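You operate a simulated robot arm through the tools that you are given. There is no shell and no other tool.

Carry out the task below with a simulated robot arm. There is one attempt and no reset: what you move stays moved.

## Task
Test grey plug 92 at about 2 bar: OK tray if it keeps the pressure, waste bin if it leaks.
Fine: clamp it, pump, wait and read; let the air off before you free the clamp and leave the air lever open.

The check looks at the end state, three seconds after you hand in, the way a careful person would. Anything else that was tipped, shoved, dropped, spilled or broken makes it a failure.

## Robot
A 6-joint arm with a two-finger parallel gripper, fixed in place. Base frame: the origin is on the floor under the middle of its stand, x ahead of it, y to its left, z up; the work surface is at about z = 720. Lengths are in mm, angles in rad, forces in N, time in s.
With the tool pointing down near the work surface it reaches from about 260 to 740 mm from the base axis. Its first joint turns from -1.152 to 1.152 rad. Payload 2.45 kg.
The TCP is the grasp point between the finger pads, 24 mm short of the fingertips. In the tool frame z runs along the fingers and y along their closing line. Largest opening 68 mm; finger width 17, thickness 10; the body of the gripper, 40 by 70 mm, starts 41 mm behind the TCP.
Orientation is told as [roll, pitch, yaw] about the base's x, y, z axes, in that order, counted from this pose: with the fingers straight down and closing along the base's y, the tool's x points along the base's -x, its y along +y and its z along -z.

## Interface
- The arm moves only by the tool drive_tool. Its argument "targets" is a list of rows, each an object (a shift or turn left out is 0, a gripper value left out holds the last) with "translation": the shift along the base's x, y, z in mm, a list of three; "angular": the turn, a rotation vector about the base's x, y, z in rad, a list of three. In form: [{"translation": [dx, dy, dz], "angular": [ax, ay, az]}, ...]. A call has 1 to 20 rows; each row shifts and turns the commanded pose from where the row before left it. "claw" is the opening, from 0 (shut) to 1 (fully open), set as the call begins (left out, the last holds). A row lasts 0.2 s, in which the tool goes at most 50 mm and 0.15 rad; a call with a longer step from one row to the next is refused whole, and so is a gripper value outside its range. Where a pose cannot be reached the arm comes as near as it can. A force on the tool above 90 N (or 10 N above the force at the start of the call, whichever is more), or a blocked arm, ends the call early, and 0.2 s more pass. The fingers move at their own pace (about 108 mm/s each) and stop on an object; they squeeze with about 23 N. The grip force told is the motor's: it shows also when the fingers shut on nothing. Time passes only in rows, and 0.2 s behind the last, so rows that do not move let the fingers close. It gives the time, the measured TCP pose, the force on the tool (base axes), the opening and the grip force at its end, in the units of the frame above (readings bear some noise), with the torque about the TCP (base axes, N m) and any sound that the robot's microphone picked up, and new pictures: "show" is both (left out), scene, wrist or none.
- Cameras (640 x 400 px; columns grow to the right, rows downward): "scene" is fixed at [173.7, 441.4, 1437.8]; the picture's right is [-0.53, -0.85, 0.00], its down [-0.64, 0.39, -0.66] and it looks along [0.56, -0.35, -0.75] (base axes); focal length 314 px, centre (320, 200). "wrist" rides on the gripper at [84, 11, -75] in the tool frame; the picture's right is [-0.13, 0.99, 0.00], its down [-0.60, -0.08, -0.79] and it looks along [-0.79, -0.10, 0.61] (tool axes); focal length 251 px, centre (320, 200). There is no depth. A picture from a camera that has moved, and an enlarged one, comes with that camera's place and axes in the base frame and with its lens. The place of the scene camera against the robot may be out by one fixed shift of up to 12 mm in any direction.
- close_up(camera, box): a new picture of the part [left, top, right, bottom] of that camera's present view, enlarged. The clock stands still meanwhile.
- sign_off(): hands the job in; it is judged then, once.

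Nothing tells you positions but the pictures and the camera data. Unless the task says otherwise, let go and move clear before handing in.

The tools are called after ">>>" as name(argument=value, ...) on one line, values as JSON. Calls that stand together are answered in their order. drive_tool: Moves the arm, as the interface text tells. Its arguments: {"type":"object","properties":{"targets":{"type":"array","items":{"type":"object","properties":{"translation":{"type":"array","items":{"type":"number"}},"angular":{"type":"array","items":{"type":"number"}}}}},"claw":{"type":"number"},"show":{"type":"string","enum":["both","scene","wrist","none"]}},"required":["targets"]} The other tools are called the same way: close_up (camera, box) takes an enlarged picture of a part of a camera's view; sign_off () hands the job in.

At the start:

```text
t: 0.0
eef_pos: [435.0, 33.6, 1083.0]
tcp_rot: [0.0, 0.001, 0.0]
ft_force: [0.7, 1.0, -1.1]
moment: [0.0, 0.01, 0.01]
gripper_width: 68.0
gripper_force: 0.0
```

scene: 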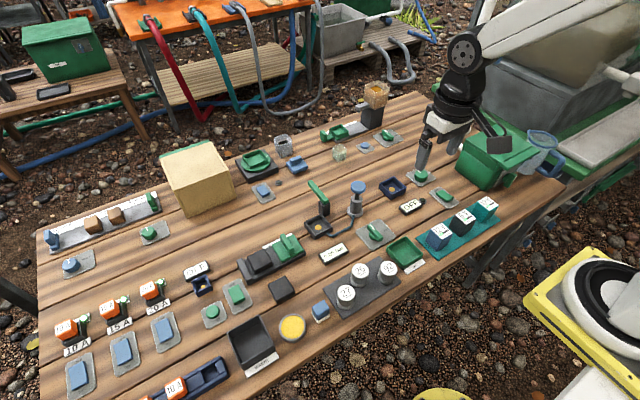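
wrist: 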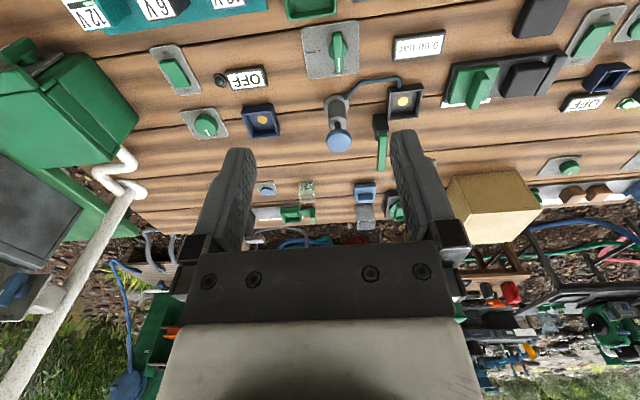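

I see a crowded bench with a pump, a clamp fixture, three numbered grey plugs on a dark tray, a green tray and a black bin. I'll take enlarged views first to identify each item.

>>> close_up(camera="scene", box=[290, 160, 450, 260])

>>> close_up(camera="scene", box=[220, 220, 440, 358])

>>> close_up(camera="wrist", box=[200, 0, 520, 200])

>>> close_up(camera="scene", box=[30, 180, 250, 400])

```text
4.00 times, centred on (370, 210) of scene
camera zoom: at [173.7, 441.4, 1437.8], right [-0.53, -0.85, 0.0], down [-0.64, 0.39, -0.66], along [0.56, -0.35, -0.75], focal length 1256 px, centre (120, 160)
```

zoom: 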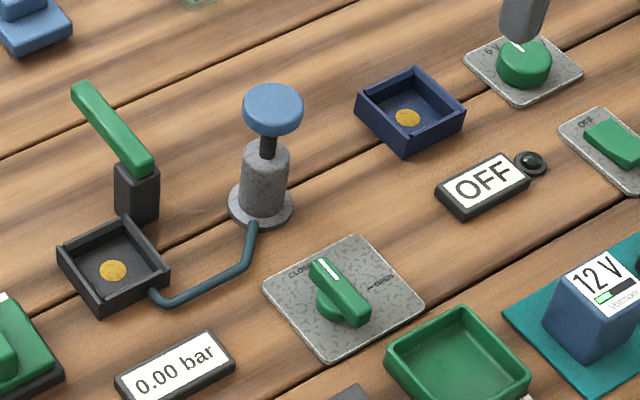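

```text
2.90 times, centred on (330, 289) of scene
camera zoom: at [173.7, 441.4, 1437.8], right [-0.53, -0.85, 0.0], down [-0.64, 0.39, -0.66], along [0.56, -0.35, -0.75], focal length 910 px, centre (291, -58)
```

zoom: 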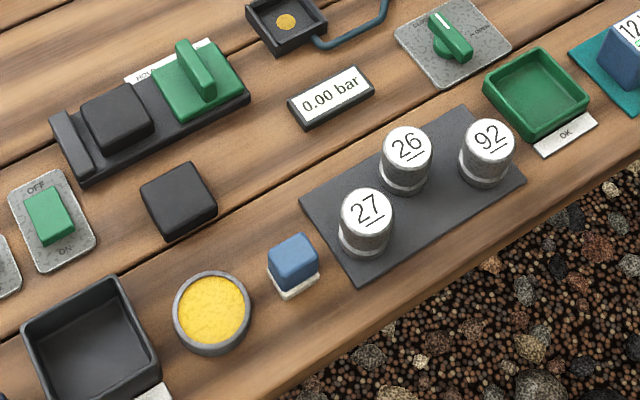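

```text
2.00 times, centred on (360, 100) of wrist
camera zoom: at [349.8, 44.3, 1159.1], right [0.13, 0.99, 0.0], down [0.6, -0.08, 0.79], along [0.79, -0.1, -0.61], focal length 503 px, centre (240, 400)
```

zoom: 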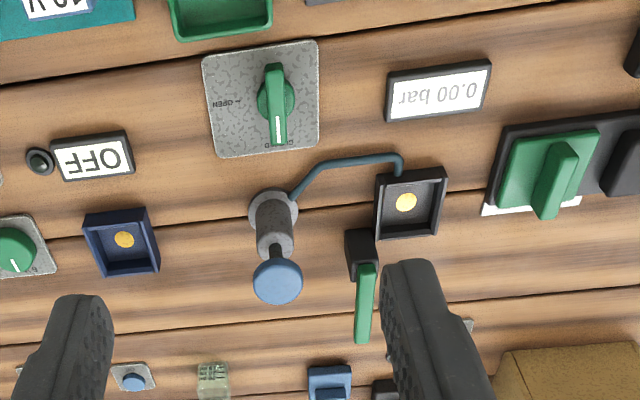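

```text
1.82 times, centred on (140, 290) of scene
camera zoom: at [173.7, 441.4, 1437.8], right [-0.53, -0.85, 0.0], down [-0.64, 0.39, -0.66], along [0.56, -0.35, -0.75], focal length 571 px, centre (647, 36)
```

zoom: 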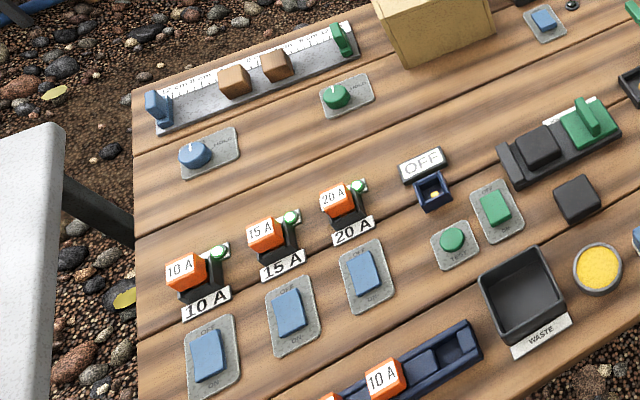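

The test nest (gold dot, ~(621,167)), its green swing clamp, the pump (~(616,42)), the air lever (~(514,54)) and the gauge are visible. Plug 92 is at about (411,95), the OK tray is near it and the WASTE bin is further along. I'll move the wrist camera closer to see how the clamp works.

>>> drive_tool(targets=[{"translation": [0, 25, -30]}, {"translation": [0, 25, -30]}, {"translation": [0, 25, -30]}, {"translation": [0, 25, -30]}, {"translation": [0, 0, 0]}], show="both")

```text
t: 1.2
eef_pos: [433.4, 134.7, 963.4]
tcp_rot: [0.001, 0.0, 0.0]
ft_force: [0.2, -0.1, 0.1]
moment: [-0.01, 0.0, -0.01]
gripper_width: 68.1
gripper_force: 0.0
camera wrist: at [349.3, 145.1, 1039.0], right [0.13, 0.99, 0.0], down [0.6, -0.08, 0.79], along [0.79, -0.1, -0.61], focal length 251 px, centre (320, 200)
```

scene: 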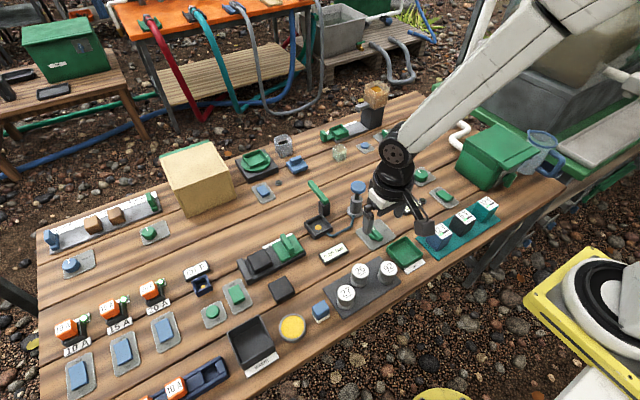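
wrist: 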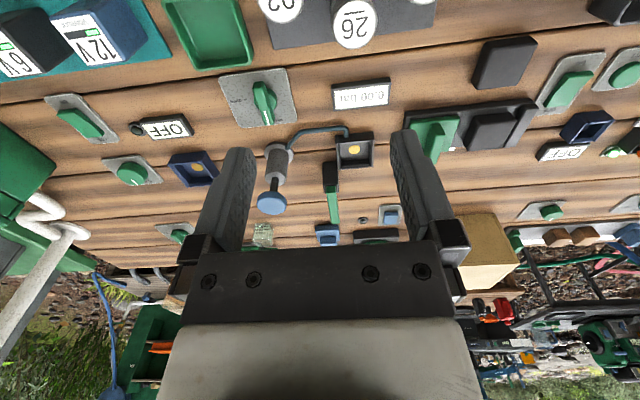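

The view is closer now. I'll enlarge the fixture in the wrist view.

>>> close_up(camera="wrist", box=[240, 100, 400, 240])

>>> close_up(camera="wrist", box=[160, 0, 480, 160])

>>> close_up(camera="scene", box=[295, 170, 375, 250])

```text
2.86 times, centred on (320, 170) of wrist
camera zoom: at [349.3, 145.1, 1039.0], right [0.13, 0.99, 0.0], down [0.6, -0.08, 0.79], along [0.79, -0.1, -0.61], focal length 718 px, centre (320, 286)
```

zoom: 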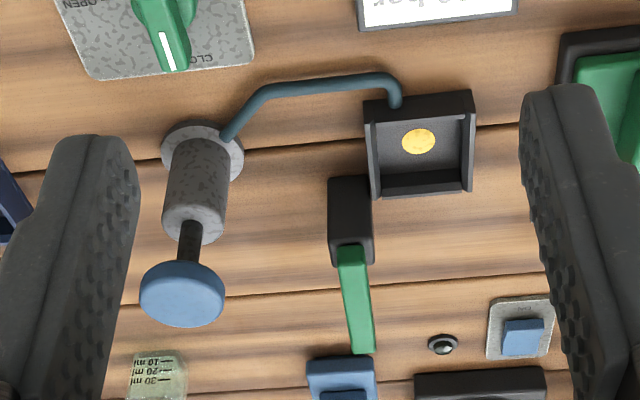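

```text
2.00 times, centred on (320, 80) of wrist
camera zoom: at [349.3, 145.1, 1039.0], right [0.13, 0.99, 0.0], down [0.6, -0.08, 0.79], along [0.79, -0.1, -0.61], focal length 503 px, centre (320, 440)
```

zoom: 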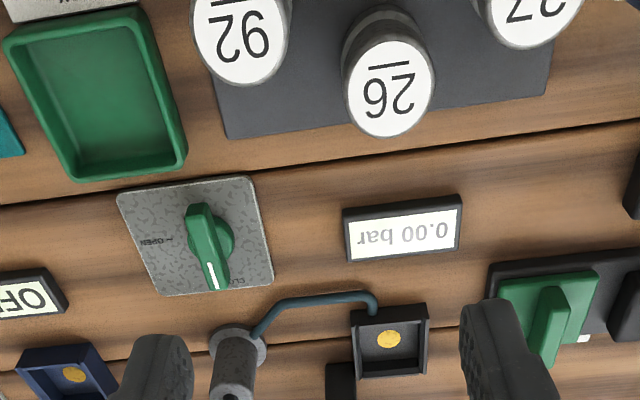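

```text
5.00 times, centred on (335, 210) of scene
camera zoom: at [173.7, 441.4, 1437.8], right [-0.53, -0.85, 0.0], down [-0.64, 0.39, -0.66], along [0.56, -0.35, -0.75], focal length 1570 px, centre (245, 150)
```

zoom: 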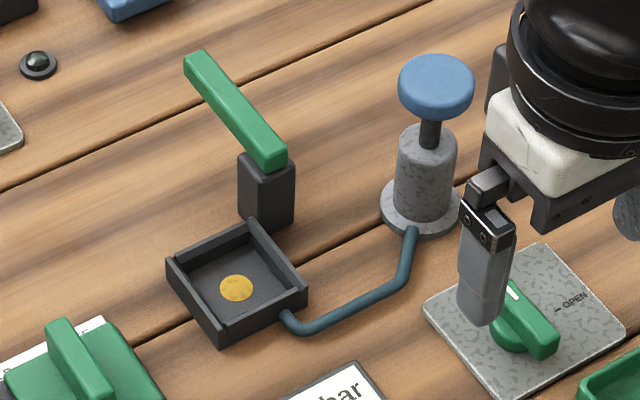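

The air lever's white mark points to CLOSED and OPEN is a quarter turn towards -y. The clamp arm lies level on a post at the nest's far -y corner. I'll move back to look at the plugs and measure them.

>>> drive_tool(targets=[{"translation": [-35, -20, -30]}, {"translation": [-35, -20, -30]}, {"translation": [0, 0, 0]}], show="wrist")

```text
refused: row 1 steps farther than a row can; nothing moved
```

The plugs are still at the edge of the view. That step was slightly too long, so I'll repeat it with shorter ones.

>>> drive_tool(targets=[{"translation": [-30, -15, -25]}, {"translation": [-30, -15, -25]}, {"translation": [-10, 0, -10]}, {"translation": [0, 0, 0]}], show="both")

```text
t: 2.2
eef_pos: [365.0, 104.3, 903.3]
tcp_rot: [-0.001, 0.0, 0.002]
ft_force: [0.5, -0.3, 0.1]
moment: [0.02, -0.01, -0.02]
gripper_width: 68.0
gripper_force: 0.0
camera wrist: at [279.9, 115.0, 978.7], right [0.13, 0.99, 0.0], down [0.6, -0.08, 0.79], along [0.79, -0.1, -0.61], focal length 251 px, centre (320, 200)
```

scene: 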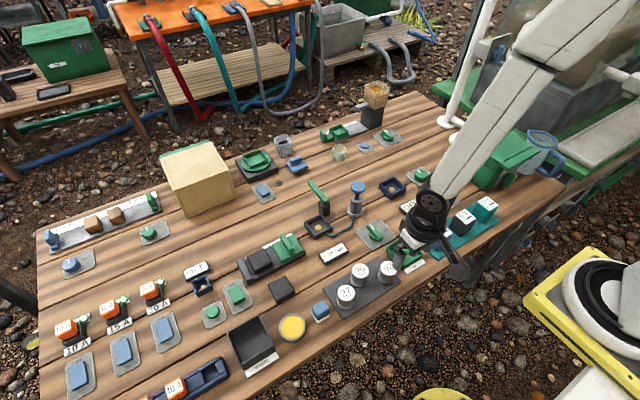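
wrist: 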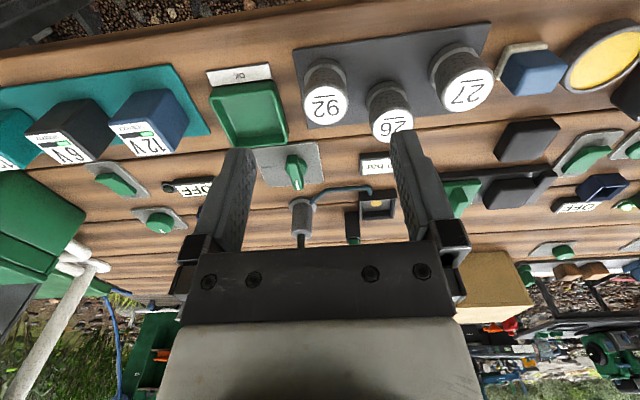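

>>> close_up(camera="wrist", box=[190, 10, 510, 160])

>>> close_up(camera="wrist", box=[260, 130, 420, 250])

>>> close_up(camera="scene", box=[320, 230, 440, 320])

```text
2.00 times, centred on (350, 85) of wrist
camera zoom: at [279.9, 115.0, 978.7], right [0.13, 0.99, 0.0], down [0.6, -0.08, 0.79], along [0.79, -0.1, -0.61], focal length 503 px, centre (260, 430)
```

zoom: 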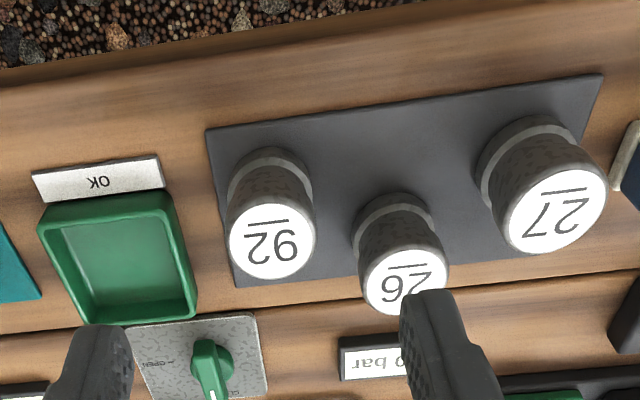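

```text
3.33 times, centred on (340, 190) of wrist
camera zoom: at [279.9, 115.0, 978.7], right [0.13, 0.99, 0.0], down [0.6, -0.08, 0.79], along [0.79, -0.1, -0.61], focal length 838 px, centre (253, 233)
```

zoom: 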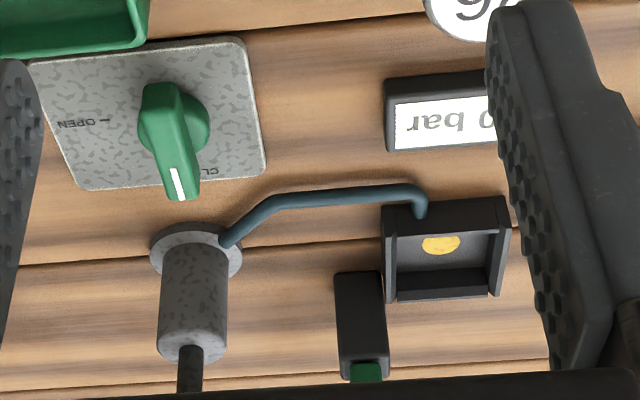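

```text
4.44 times, centred on (380, 275) of scene
camera zoom: at [173.7, 441.4, 1437.8], right [-0.53, -0.85, 0.0], down [-0.64, 0.39, -0.66], along [0.56, -0.35, -0.75], focal length 1396 px, centre (53, -133)
```

zoom: 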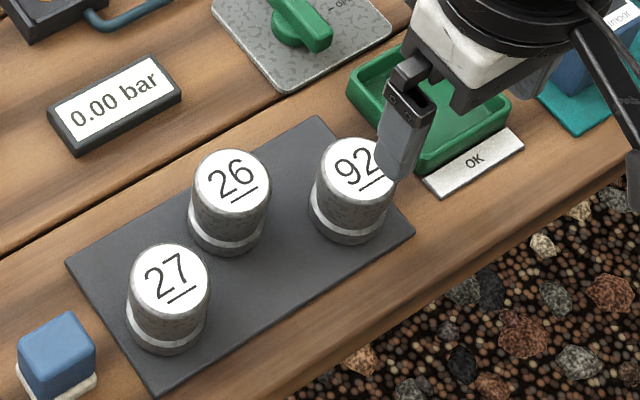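

Plug 92 stands at about (409,104), roughly 40 mm in diameter with its top at z≈771. The nest centre is about (631,168), with walls up to ~742. Next I'll hover over plug 92 with the fingers partly opened and check alignment.

>>> drive_tool(targets=[{"translation": [22, 0, -30]}, {"translation": [22, 0, -38]}, {"translation": [0, 0, 0]}], claw=0.88, show="both")

>>> close_up(camera="wrist", box=[180, 60, 480, 260])

>>> close_up(camera="scene", box=[340, 220, 440, 300])

```text
t: 3.0
eef_pos: [410.7, 102.7, 837.3]
tcp_rot: [-0.001, 0.001, 0.0]
ft_force: [-0.4, -1.3, 0.1]
moment: [-0.01, -0.02, -0.03]
gripper_width: 59.8
gripper_force: 0.0
camera wrist: at [324.6, 113.9, 911.1], right [0.13, 0.99, 0.0], down [0.6, -0.08, 0.79], along [0.79, -0.1, -0.61], focal length 251 px, centre (320, 200)
```

scene: 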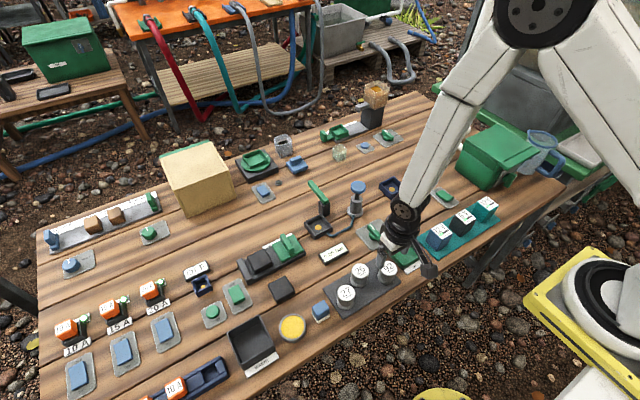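
wrist: 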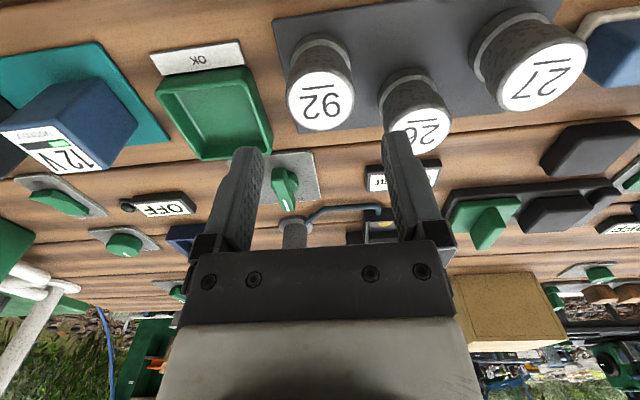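

```text
2.00 times, centred on (330, 160) of wrist
camera zoom: at [324.6, 113.9, 911.1], right [0.13, 0.99, 0.0], down [0.6, -0.08, 0.79], along [0.79, -0.1, -0.61], focal length 503 px, centre (300, 280)
```

zoom: 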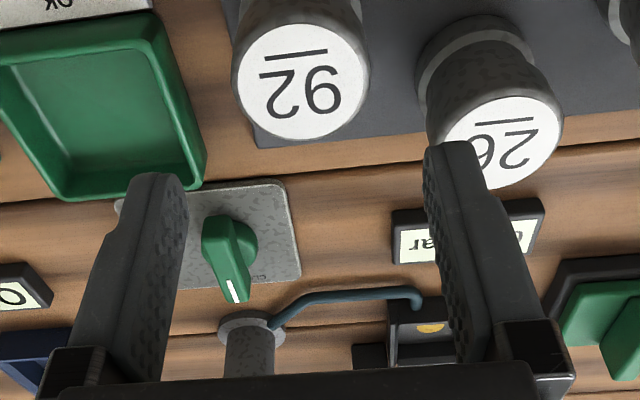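

```text
5.00 times, centred on (390, 260) of scene
camera zoom: at [173.7, 441.4, 1437.8], right [-0.53, -0.85, 0.0], down [-0.64, 0.39, -0.66], along [0.56, -0.35, -0.75], focal length 1570 px, centre (-30, -100)
```

zoom: 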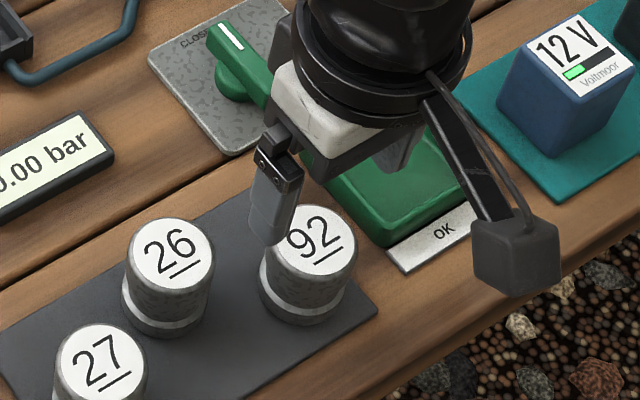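

Plug 92's top is at about (409,104), which is right under the tool. I'll go down with the fingertips at ~747 so they'll stay above the nest walls later, then close.

>>> drive_tool(targets=[{"translation": [0, 0.6, -33]}, {"translation": [0, 0, -30]}, {"translation": [0, 0, 0]}], show="wrist")

>>> drive_tool(targets=[{"translation": [0, 0, 0]}, {"translation": [0, 0, 0]}, {"translation": [0, 0, 0]}], claw=0.0, show="both")

```text
t: 3.8
eef_pos: [409.3, 104.5, 773.6]
tcp_rot: [-0.001, 0.0, 0.001]
ft_force: [-0.1, -0.2, 1.2]
moment: [0.03, -0.05, -0.01]
gripper_width: 59.9
gripper_force: 0.0
camera wrist: at [324.4, 115.1, 848.5], right [0.13, 0.99, 0.0], down [0.6, -0.08, 0.79], along [0.79, -0.1, -0.61], focal length 251 px, centre (320, 200)
```

wrist: 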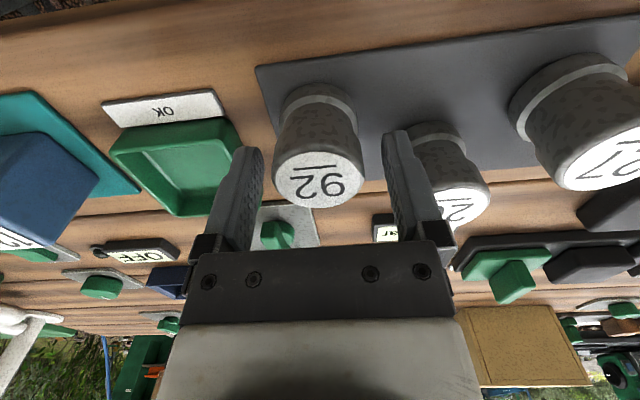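

```text
t: 4.6
eef_pos: [409.2, 103.5, 775.0]
tcp_rot: [-0.001, 0.001, 0.0]
ft_force: [0.4, 0.3, -1.0]
moment: [-0.02, -0.03, 0.0]
gripper_width: 41.0
gripper_force: 23.3
camera wrist: at [324.3, 115.0, 848.8], right [0.13, 0.99, 0.0], down [0.6, -0.08, 0.79], along [0.79, -0.1, -0.61], focal length 251 px, centre (320, 200)
```

scene: 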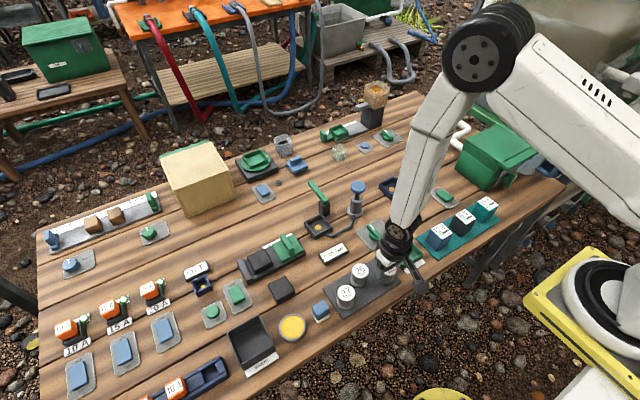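
wrist: 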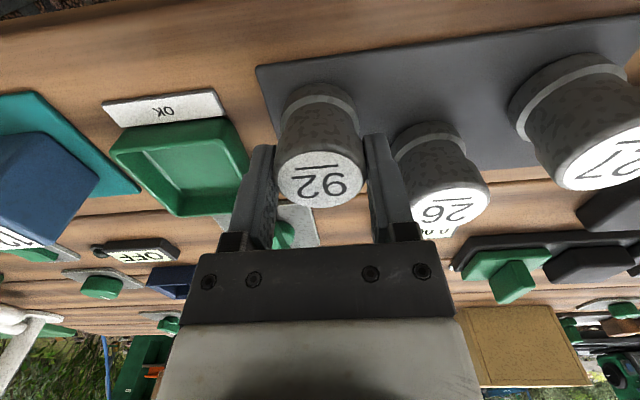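

Plug 92 is held at 41 mm width. I'll lift it and carry it high to a point above the nest.

>>> drive_tool(targets=[{"translation": [0, 0, 25]}, {"translation": [0, 0, 35]}, {"translation": [0, 0, 38]}, {"translation": [30, 8, 0]}, {"translation": [35, 10, 0]}, {"translation": [35, 10, 0]}, {"translation": [35, 10, 0]}, {"translation": [35, 10, 0]}, {"translation": [32, 9, 0]}, {"translation": [20, 6.5, 0]}, {"translation": [0, 0, 0]}], show="both")

>>> close_up(camera="wrist", box=[200, 40, 440, 240])

>>> close_up(camera="scene", box=[260, 140, 380, 260])

```text
t: 7.0
eef_pos: [630.9, 165.9, 870.8]
tcp_rot: [0.0, 0.001, 0.001]
ft_force: [-0.1, -0.3, -0.6]
moment: [0.01, 0.0, 0.03]
gripper_width: 41.1
gripper_force: 23.2
camera wrist: at [545.9, 178.0, 946.1], right [0.13, 0.99, 0.0], down [0.6, -0.08, 0.79], along [0.79, -0.1, -0.61], focal length 251 px, centre (320, 200)
```

scene: 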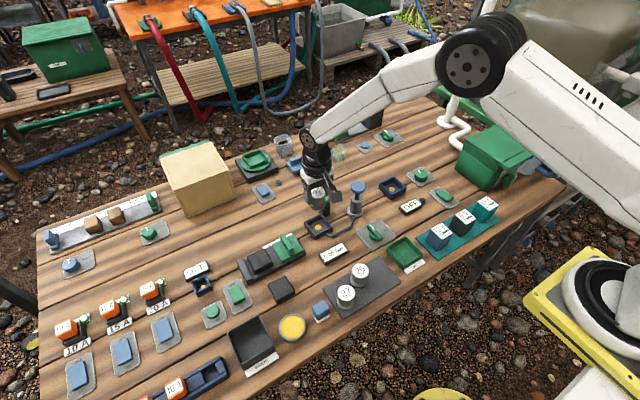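
wrist: 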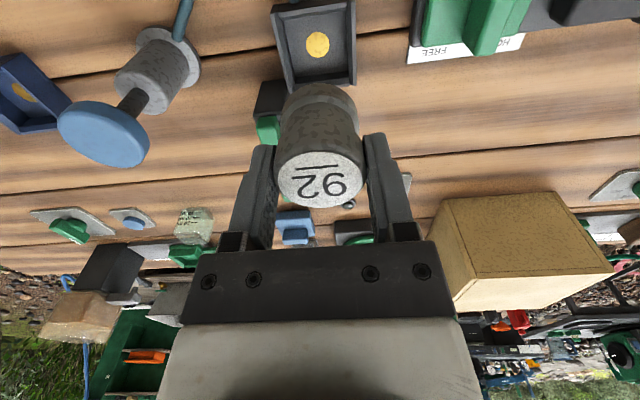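

```text
2.00 times, centred on (320, 140) of wrist
camera zoom: at [545.9, 178.0, 946.1], right [0.13, 0.99, 0.0], down [0.6, -0.08, 0.79], along [0.79, -0.1, -0.61], focal length 503 px, centre (320, 320)
```

zoom: 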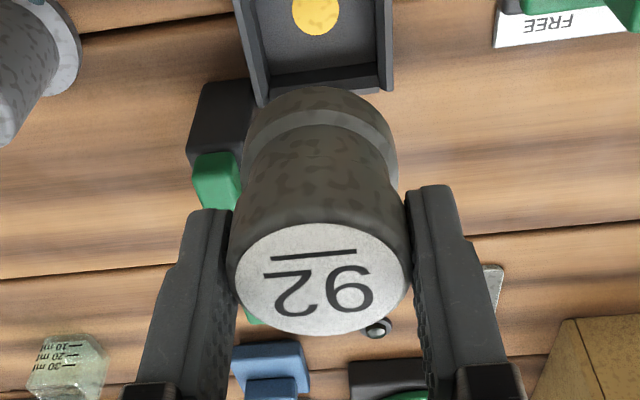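

```text
3.33 times, centred on (320, 200) of scene
camera zoom: at [173.7, 441.4, 1437.8], right [-0.53, -0.85, 0.0], down [-0.64, 0.39, -0.66], along [0.56, -0.35, -0.75], focal length 1047 px, centre (320, 200)
```

zoom: 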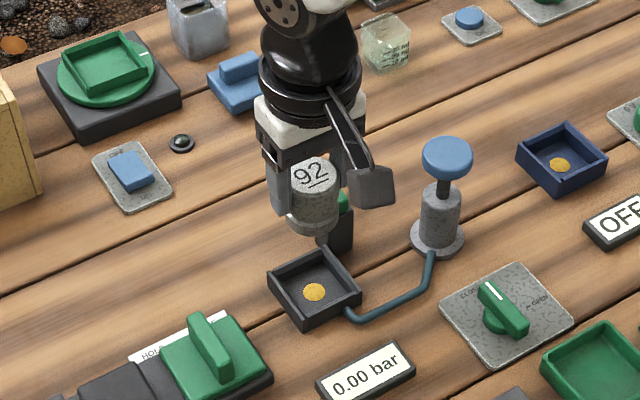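

The nest centre works out at about (632,167.3), and the plug centre in the gripper is at about (630.5,168.2). I'll correct by a millimetre and descend to just above the nest walls.

>>> drive_tool(targets=[{"translation": [1.3, -0.7, -35]}, {"translation": [0, 0, -33]}, {"translation": [0, 0, 0]}], show="both")

>>> close_up(camera="wrist", box=[220, 40, 420, 220])

>>> close_up(camera="scene", box=[280, 170, 360, 250])

```text
t: 7.8
eef_pos: [632.0, 164.5, 802.9]
tcp_rot: [0.001, 0.001, 0.001]
ft_force: [1.0, 0.6, -1.4]
moment: [-0.03, 0.02, -0.02]
gripper_width: 41.0
gripper_force: 23.0
camera wrist: at [547.9, 176.5, 878.0], right [0.13, 0.99, 0.0], down [0.6, -0.08, 0.79], along [0.79, -0.1, -0.61], focal length 251 px, centre (320, 200)
```

scene: 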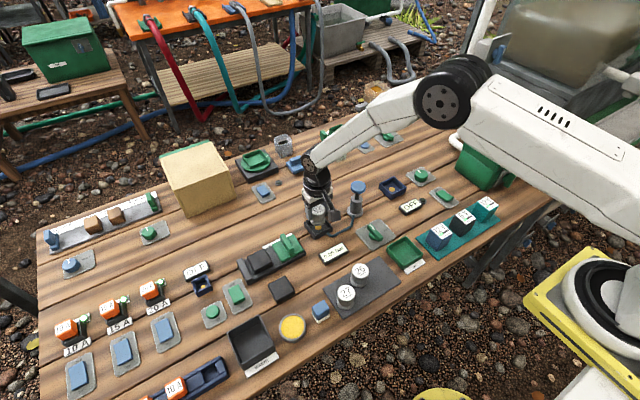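
wrist: 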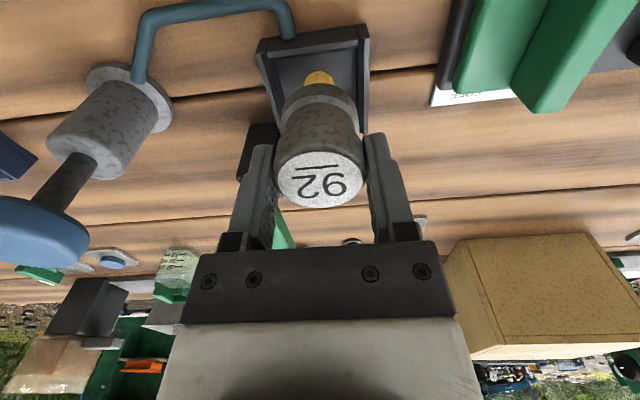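

```text
2.22 times, centred on (320, 130) of wrist
camera zoom: at [547.9, 176.5, 878.0], right [0.13, 0.99, 0.0], down [0.6, -0.08, 0.79], along [0.79, -0.1, -0.61], focal length 559 px, centre (320, 356)
```

zoom: 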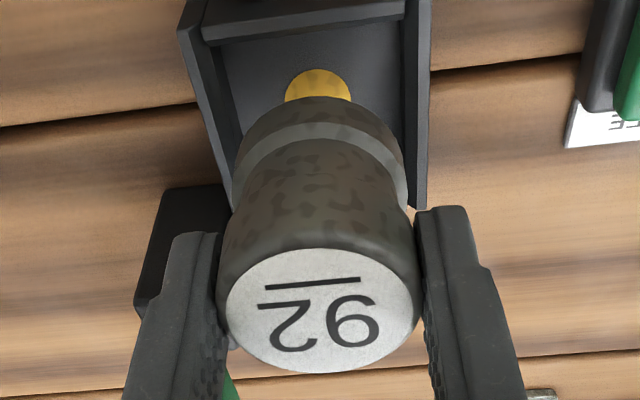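

```text
5.00 times, centred on (320, 210) of scene
camera zoom: at [173.7, 441.4, 1437.8], right [-0.53, -0.85, 0.0], down [-0.64, 0.39, -0.66], along [0.56, -0.35, -0.75], focal length 1570 px, centre (320, 150)
```

zoom: 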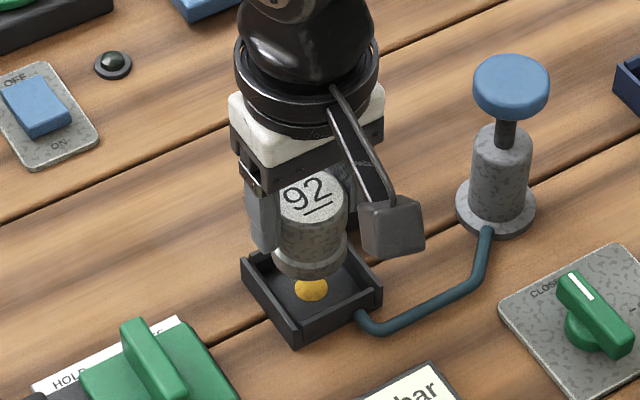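

I'll enlarge further to verify the plug-to-nest alignment before lowering.

>>> close_up(camera="wrist", box=[240, 10, 400, 130])

>>> drive_tool(targets=[{"translation": [0, 0, 0]}], show="none")

>>> drive_tool(targets=[{"translation": [0, 0, 0]}], show="none")

```text
3.33 times, centred on (320, 70) of wrist
camera zoom: at [547.9, 176.5, 878.0], right [0.13, 0.99, 0.0], down [0.6, -0.08, 0.79], along [0.79, -0.1, -0.61], focal length 838 px, centre (320, 633)
```

zoom: 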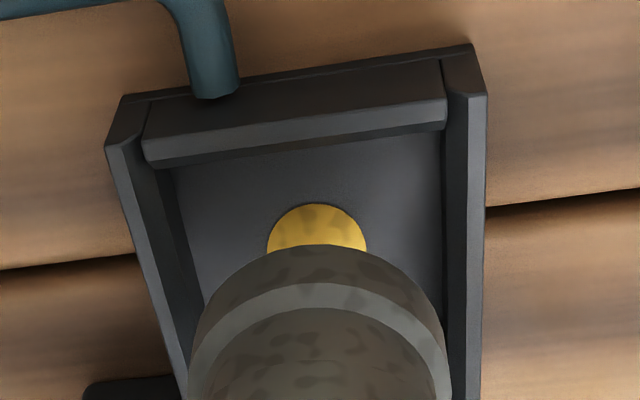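

```text
t: 8.2
eef_pos: [631.3, 164.3, 803.2]
tcp_rot: [0.0, 0.001, 0.001]
ft_force: [-0.7, 0.4, -0.8]
moment: [0.04, 0.0, -0.01]
gripper_width: 41.4
gripper_force: 23.0
```

```text
t: 8.6
eef_pos: [631.5, 165.5, 803.9]
tcp_rot: [0.0, 0.0, 0.0]
ft_force: [0.5, 0.7, -0.7]
moment: [0.0, 0.01, 0.0]
gripper_width: 41.0
gripper_force: 23.2
```

The plug is about 1.3 mm too far in +x relative to the nest, with y matched. I'll correct that and lower it gently into the nest.

>>> drive_tool(targets=[{"translation": [-1.2, 0, -6]}, {"translation": [0, 0, -9]}, {"translation": [0, 0, -7]}, {"translation": [0, 0, 0]}], show="both")

>>> close_up(camera="wrist", box=[230, 20, 410, 200])

>>> close_up(camera="scene", box=[280, 170, 360, 250])

```text
t: 9.6
eef_pos: [629.6, 165.7, 780.2]
tcp_rot: [0.0, 0.001, 0.001]
ft_force: [0.3, 0.3, -0.6]
moment: [-0.01, 0.01, -0.03]
gripper_width: 41.3
gripper_force: 23.5
camera wrist: at [546.2, 177.5, 855.9], right [0.13, 0.99, 0.0], down [0.6, -0.08, 0.79], along [0.79, -0.1, -0.61], focal length 251 px, centre (320, 200)
```

scene: 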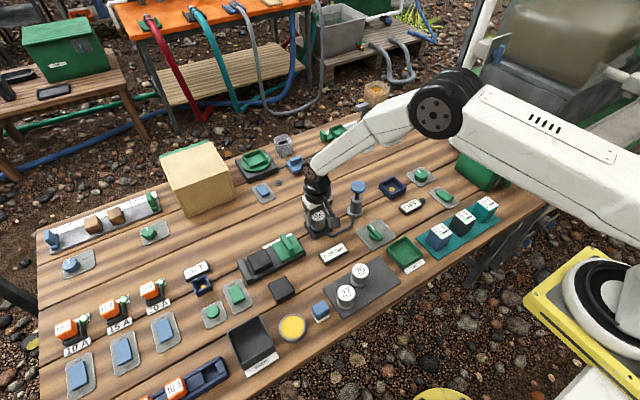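
wrist: 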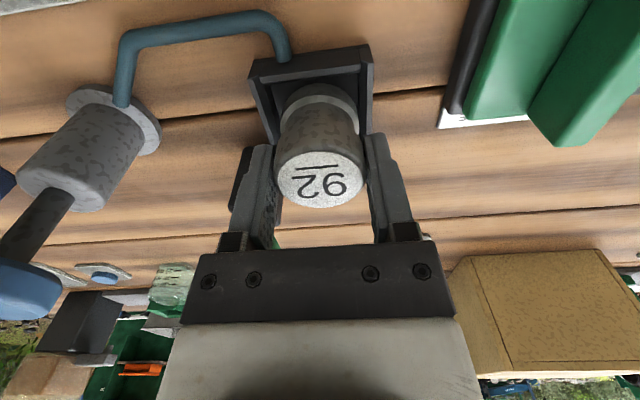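

```text
2.22 times, centred on (320, 110) of wrist
camera zoom: at [546.2, 177.5, 855.9], right [0.13, 0.99, 0.0], down [0.6, -0.08, 0.79], along [0.79, -0.1, -0.61], focal length 559 px, centre (320, 400)
```

zoom: 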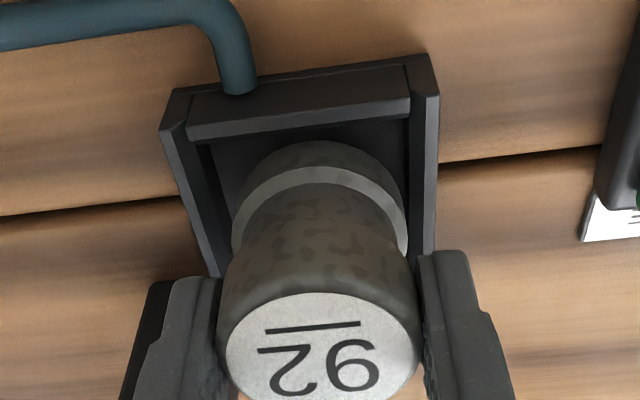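

```text
5.00 times, centred on (320, 210) of scene
camera zoom: at [173.7, 441.4, 1437.8], right [-0.53, -0.85, 0.0], down [-0.64, 0.39, -0.66], along [0.56, -0.35, -0.75], focal length 1570 px, centre (320, 150)
```

zoom: 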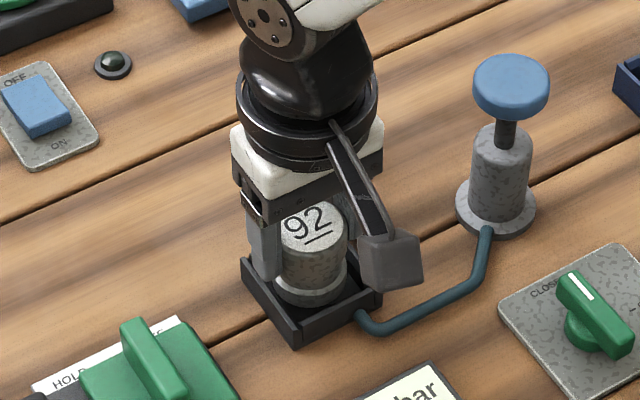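

The plug is inside the nest walls with the fingers above them. I'll lower the last few millimetres in small steps, watching the force.

>>> drive_tool(targets=[{"translation": [0, 0, -2]}, {"translation": [0, 0, -2]}, {"translation": [0, 0, 0]}], show="none")

>>> drive_tool(targets=[{"translation": [0, 0, -1]}, {"translation": [0, 0, -1]}, {"translation": [0, 0, 0]}], show="wrist")

```text
t: 10.4
eef_pos: [632.6, 166.2, 777.7]
tcp_rot: [-0.001, 0.0, 0.0]
ft_force: [-0.1, -0.8, -0.5]
moment: [0.01, 0.0, 0.01]
gripper_width: 41.3
gripper_force: 23.3
```

```text
t: 11.2
eef_pos: [630.5, 165.6, 776.0]
tcp_rot: [-0.001, 0.0, -0.001]
ft_force: [0.7, -0.2, -1.0]
moment: [-0.01, -0.04, 0.0]
gripper_width: 41.3
gripper_force: 23.3
camera wrist: at [546.3, 177.6, 849.9], right [0.13, 0.99, 0.0], down [0.6, -0.08, 0.79], along [0.79, -0.1, -0.61], focal length 251 px, centre (320, 200)
```

wrist: 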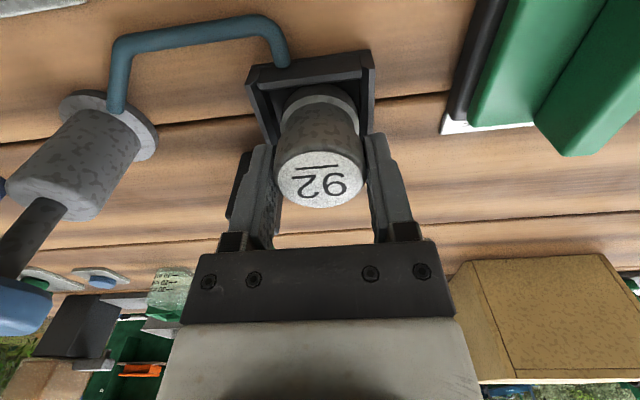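

No contact force yet. I'll continue down in 1 mm steps.

>>> drive_tool(targets=[{"translation": [0, 0, -1]}, {"translation": [0, 0, 0]}], show="none")

>>> drive_tool(targets=[{"translation": [0, 0, -1]}, {"translation": [0, 0, 0]}], show="none")

>>> drive_tool(targets=[{"translation": [0, 0, -1]}, {"translation": [0, 0, 0]}], show="wrist")

```text
t: 11.8
eef_pos: [631.0, 166.2, 774.2]
tcp_rot: [0.0, 0.0, 0.001]
ft_force: [-0.7, 0.7, -0.5]
moment: [0.01, 0.0, -0.03]
gripper_width: 41.0
gripper_force: 23.1
```

```text
t: 12.4
eef_pos: [630.5, 166.3, 773.6]
tcp_rot: [0.0, 0.001, -0.001]
ft_force: [0.8, 0.2, -0.3]
moment: [0.03, 0.01, -0.02]
gripper_width: 41.3
gripper_force: 23.3
```

```text
t: 13.0
eef_pos: [630.2, 166.2, 772.2]
tcp_rot: [0.0, -0.001, 0.0]
ft_force: [-1.9, -1.0, 10.1]
moment: [-0.11, 0.1, -0.05]
gripper_width: 41.4
gripper_force: 23.0
camera wrist: at [546.3, 177.8, 847.4], right [0.13, 0.99, 0.0], down [0.6, -0.08, 0.79], along [0.79, -0.1, -0.61], focal length 251 px, centre (320, 200)
```

wrist: 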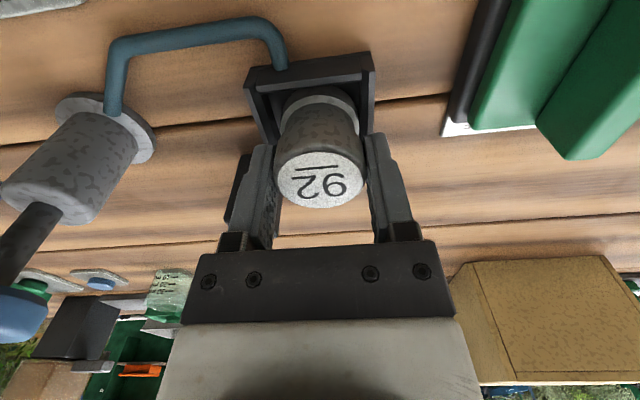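

The plug has touched the nest floor (about 10 N up). I'll release it and lift straight up.

>>> drive_tool(targets=[{"translation": [0, 0, 0]}, {"translation": [0, 0, 0]}, {"translation": [0, 0, 0]}], claw=0.88, show="none")

>>> drive_tool(targets=[{"translation": [0, 0, 15]}, {"translation": [0, 0, 30]}, {"translation": [0, 0, 45]}, {"translation": [-45, 0, 20]}, {"translation": [-45, 0, 20]}, {"translation": [0, 0, 0]}], show="both")

>>> close_up(camera="wrist", box=[210, 40, 450, 220])

>>> close_up(camera="scene", box=[280, 160, 380, 260])

```text
t: 13.8
eef_pos: [630.6, 167.4, 770.9]
tcp_rot: [0.001, 0.0, 0.001]
ft_force: [-0.4, 0.0, 0.2]
moment: [-0.01, 0.03, 0.0]
gripper_width: 59.4
gripper_force: 0.2
```

```text
t: 15.2
eef_pos: [541.0, 167.0, 903.4]
tcp_rot: [0.0, 0.0, 0.001]
ft_force: [0.1, 0.1, 0.3]
moment: [0.02, -0.01, 0.02]
gripper_width: 59.5
gripper_force: 0.0
camera wrist: at [455.8, 178.0, 978.5], right [0.13, 0.99, 0.0], down [0.6, -0.08, 0.79], along [0.79, -0.1, -0.61], focal length 251 px, centre (320, 200)
```

scene: 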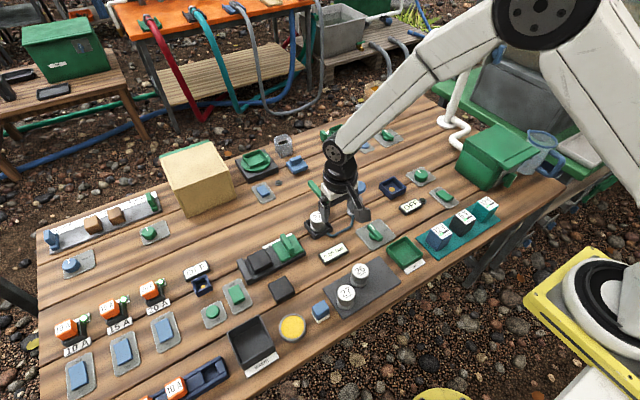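
wrist: 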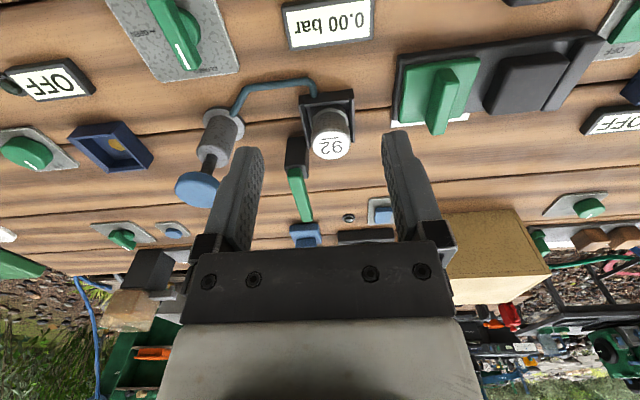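

```text
2.22 times, centred on (330, 130) of wrist
camera zoom: at [455.8, 178.0, 978.5], right [0.13, 0.99, 0.0], down [0.6, -0.08, 0.79], along [0.79, -0.1, -0.61], focal length 559 px, centre (298, 356)
```

zoom: 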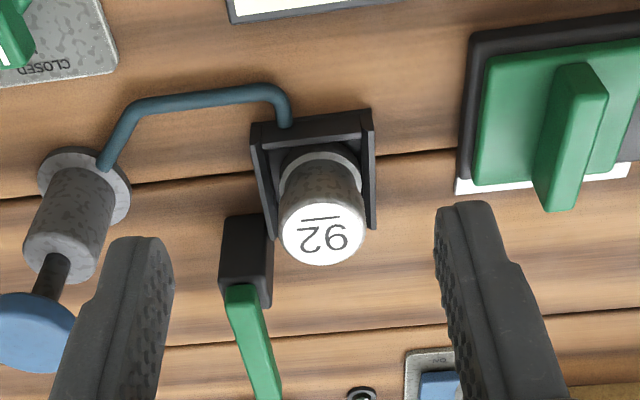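

```text
4.00 times, centred on (330, 210) of scene
camera zoom: at [173.7, 441.4, 1437.8], right [-0.53, -0.85, 0.0], down [-0.64, 0.39, -0.66], along [0.56, -0.35, -0.75], focal length 1256 px, centre (280, 160)
```

zoom: 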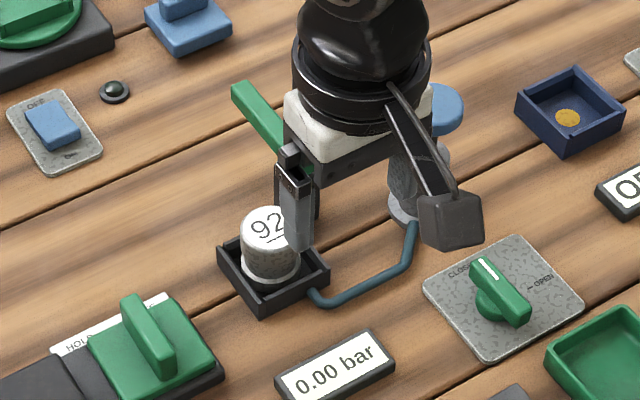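

Plug 92 stands upright in the nest. Before swinging the clamp, I'll look at its arm from the +y side by yawing the wrist, to judge its height and how it travels.

>>> drive_tool(targets=[{"translation": [10, 7, -4], "angular": [0, 0, -0.14]}, {"translation": [10, 7, -4], "angular": [0, 0, -0.14]}, {"translation": [10, 7, -4], "angular": [0, 0, -0.14]}, {"translation": [10, 7, -4], "angular": [0, 0, -0.14]}, {"translation": [10, 7, -4], "angular": [0, 0, -0.14]}, {"translation": [10, 7, -4], "angular": [0, 0, -0.14]}, {"translation": [10, 7, -4], "angular": [0, 0, -0.14]}, {"translation": [10, 7, -4], "angular": [0, 0, -0.14]}, {"translation": [10, 9, -4], "angular": [0, 0, -0.14]}, {"translation": [10, 9, -4], "angular": [0, 0, -0.14]}, {"translation": [0, 0, 0]}], show="both")

>>> close_up(camera="wrist", box=[200, 60, 440, 240])

```text
t: 17.6
eef_pos: [640.9, 240.6, 861.1]
tcp_rot: [0.001, 0.0, -1.401]
ft_force: [0.6, 1.1, -0.3]
moment: [-0.03, 0.02, -0.01]
gripper_width: 60.2
gripper_force: 0.0
camera wrist: at [636.6, 325.7, 936.8], right [1.0, 0.04, 0.0], down [0.02, -0.61, 0.79], along [0.03, -0.79, -0.61], focal length 251 px, centre (320, 200)
```

scene: 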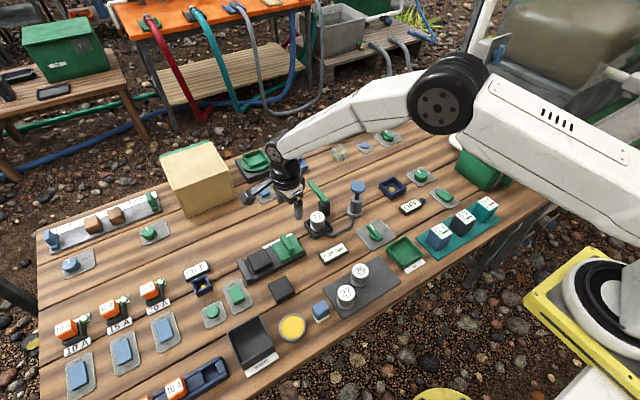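
wrist: 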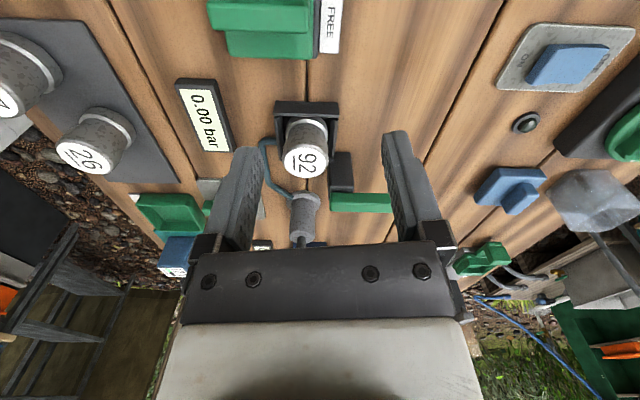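

```text
2.22 times, centred on (320, 150) of wrist
camera zoom: at [636.6, 325.7, 936.8], right [1.0, 0.04, 0.0], down [0.02, -0.61, 0.79], along [0.03, -0.79, -0.61], focal length 559 px, centre (320, 311)
```

zoom: 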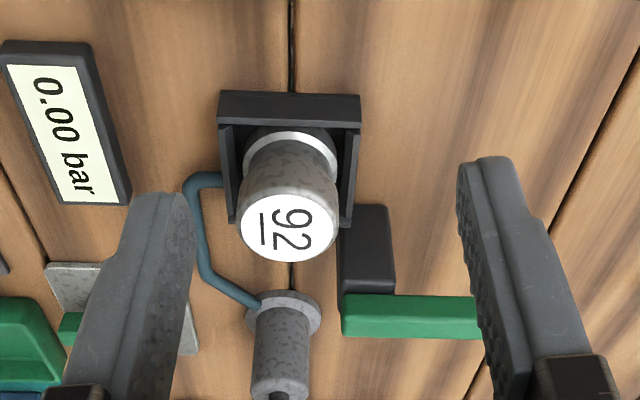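

>>> close_up(camera="wrist", box=[300, 130, 400, 220])

>>> close_up(camera="scene", box=[285, 165, 375, 245])

```text
4.44 times, centred on (350, 175) of wrist
camera zoom: at [636.6, 325.7, 936.8], right [1.0, 0.04, 0.0], down [0.02, -0.61, 0.79], along [0.03, -0.79, -0.61], focal length 1118 px, centre (187, 311)
```

zoom: 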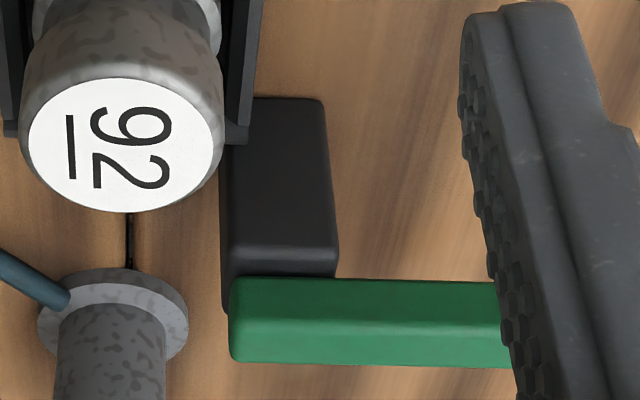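

```text
5.00 times, centred on (330, 205) of scene
camera zoom: at [173.7, 441.4, 1437.8], right [-0.53, -0.85, 0.0], down [-0.64, 0.39, -0.66], along [0.56, -0.35, -0.75], focal length 1570 px, centre (270, 175)
```

zoom: 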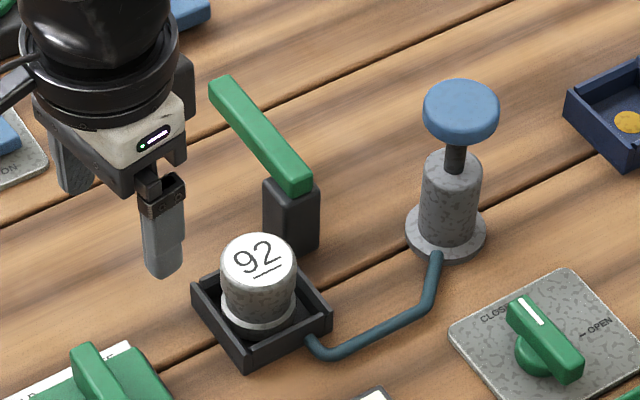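

The clamp arm is level, at about z 773–785. It pivots on the post at ~(667,122), points +x, and should swing over the plug through +y. I'll close the fingers and go to the -y side of the arm at ~(712,98).

>>> drive_tool(targets=[{"translation": [15, -28, 0]}, {"translation": [15, -28, 0]}, {"translation": [15, -28, 0]}, {"translation": [15, -30, 0]}, {"translation": [11, -29, 0]}, {"translation": [0, 0, 0]}], claw=0.0, show="both")

>>> close_up(camera="wrist", box=[160, 60, 480, 260])

>>> close_up(camera="scene", box=[270, 140, 390, 240])

```text
t: 19.0
eef_pos: [712.7, 96.8, 862.1]
tcp_rot: [0.001, -0.001, -1.399]
ft_force: [-0.2, 0.0, 0.2]
moment: [0.01, -0.04, -0.01]
gripper_width: 0.3
gripper_force: 23.5
camera wrist: at [707.9, 182.1, 936.6], right [1.0, 0.04, 0.0], down [0.03, -0.61, 0.79], along [0.03, -0.79, -0.61], focal length 251 px, centre (320, 200)
```

scene: 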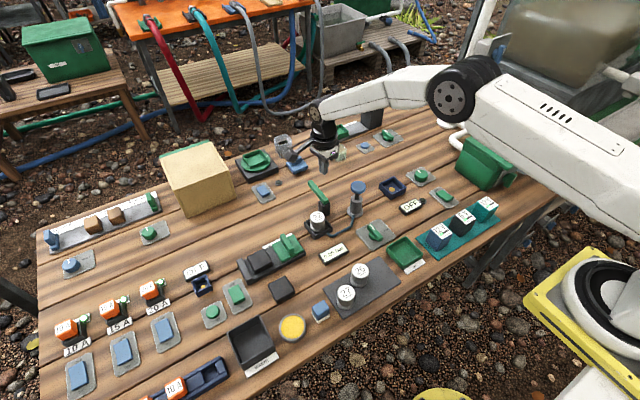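
wrist: 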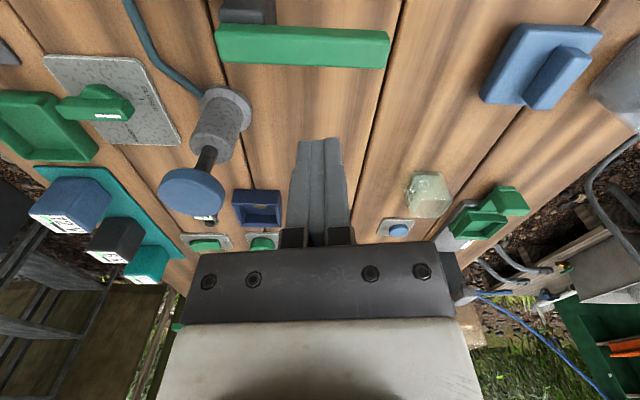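

```text
2.00 times, centred on (320, 160) of wrist
camera zoom: at [707.9, 182.1, 936.6], right [1.0, 0.04, 0.0], down [0.03, -0.61, 0.79], along [0.03, -0.79, -0.61], focal length 503 px, centre (320, 280)
```

zoom: 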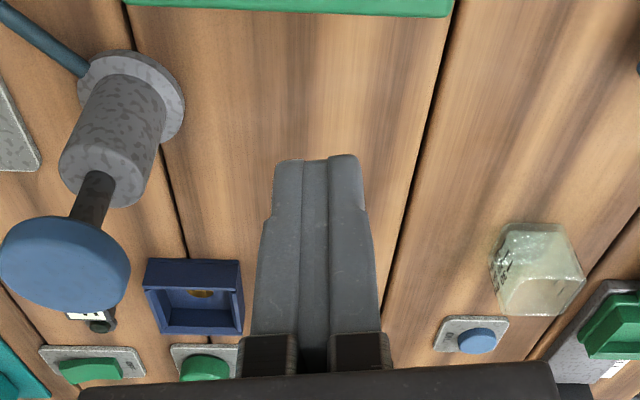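

```text
4.00 times, centred on (330, 190) of scene
camera zoom: at [173.7, 441.3, 1437.8], right [-0.53, -0.85, 0.0], down [-0.64, 0.39, -0.66], along [0.56, -0.35, -0.75], focal length 1256 px, centre (280, 240)
```

zoom: 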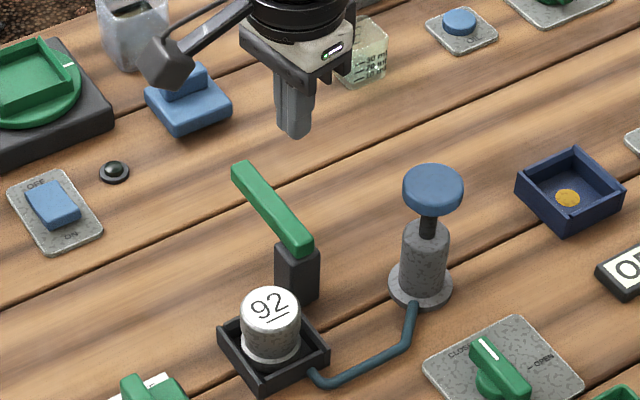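

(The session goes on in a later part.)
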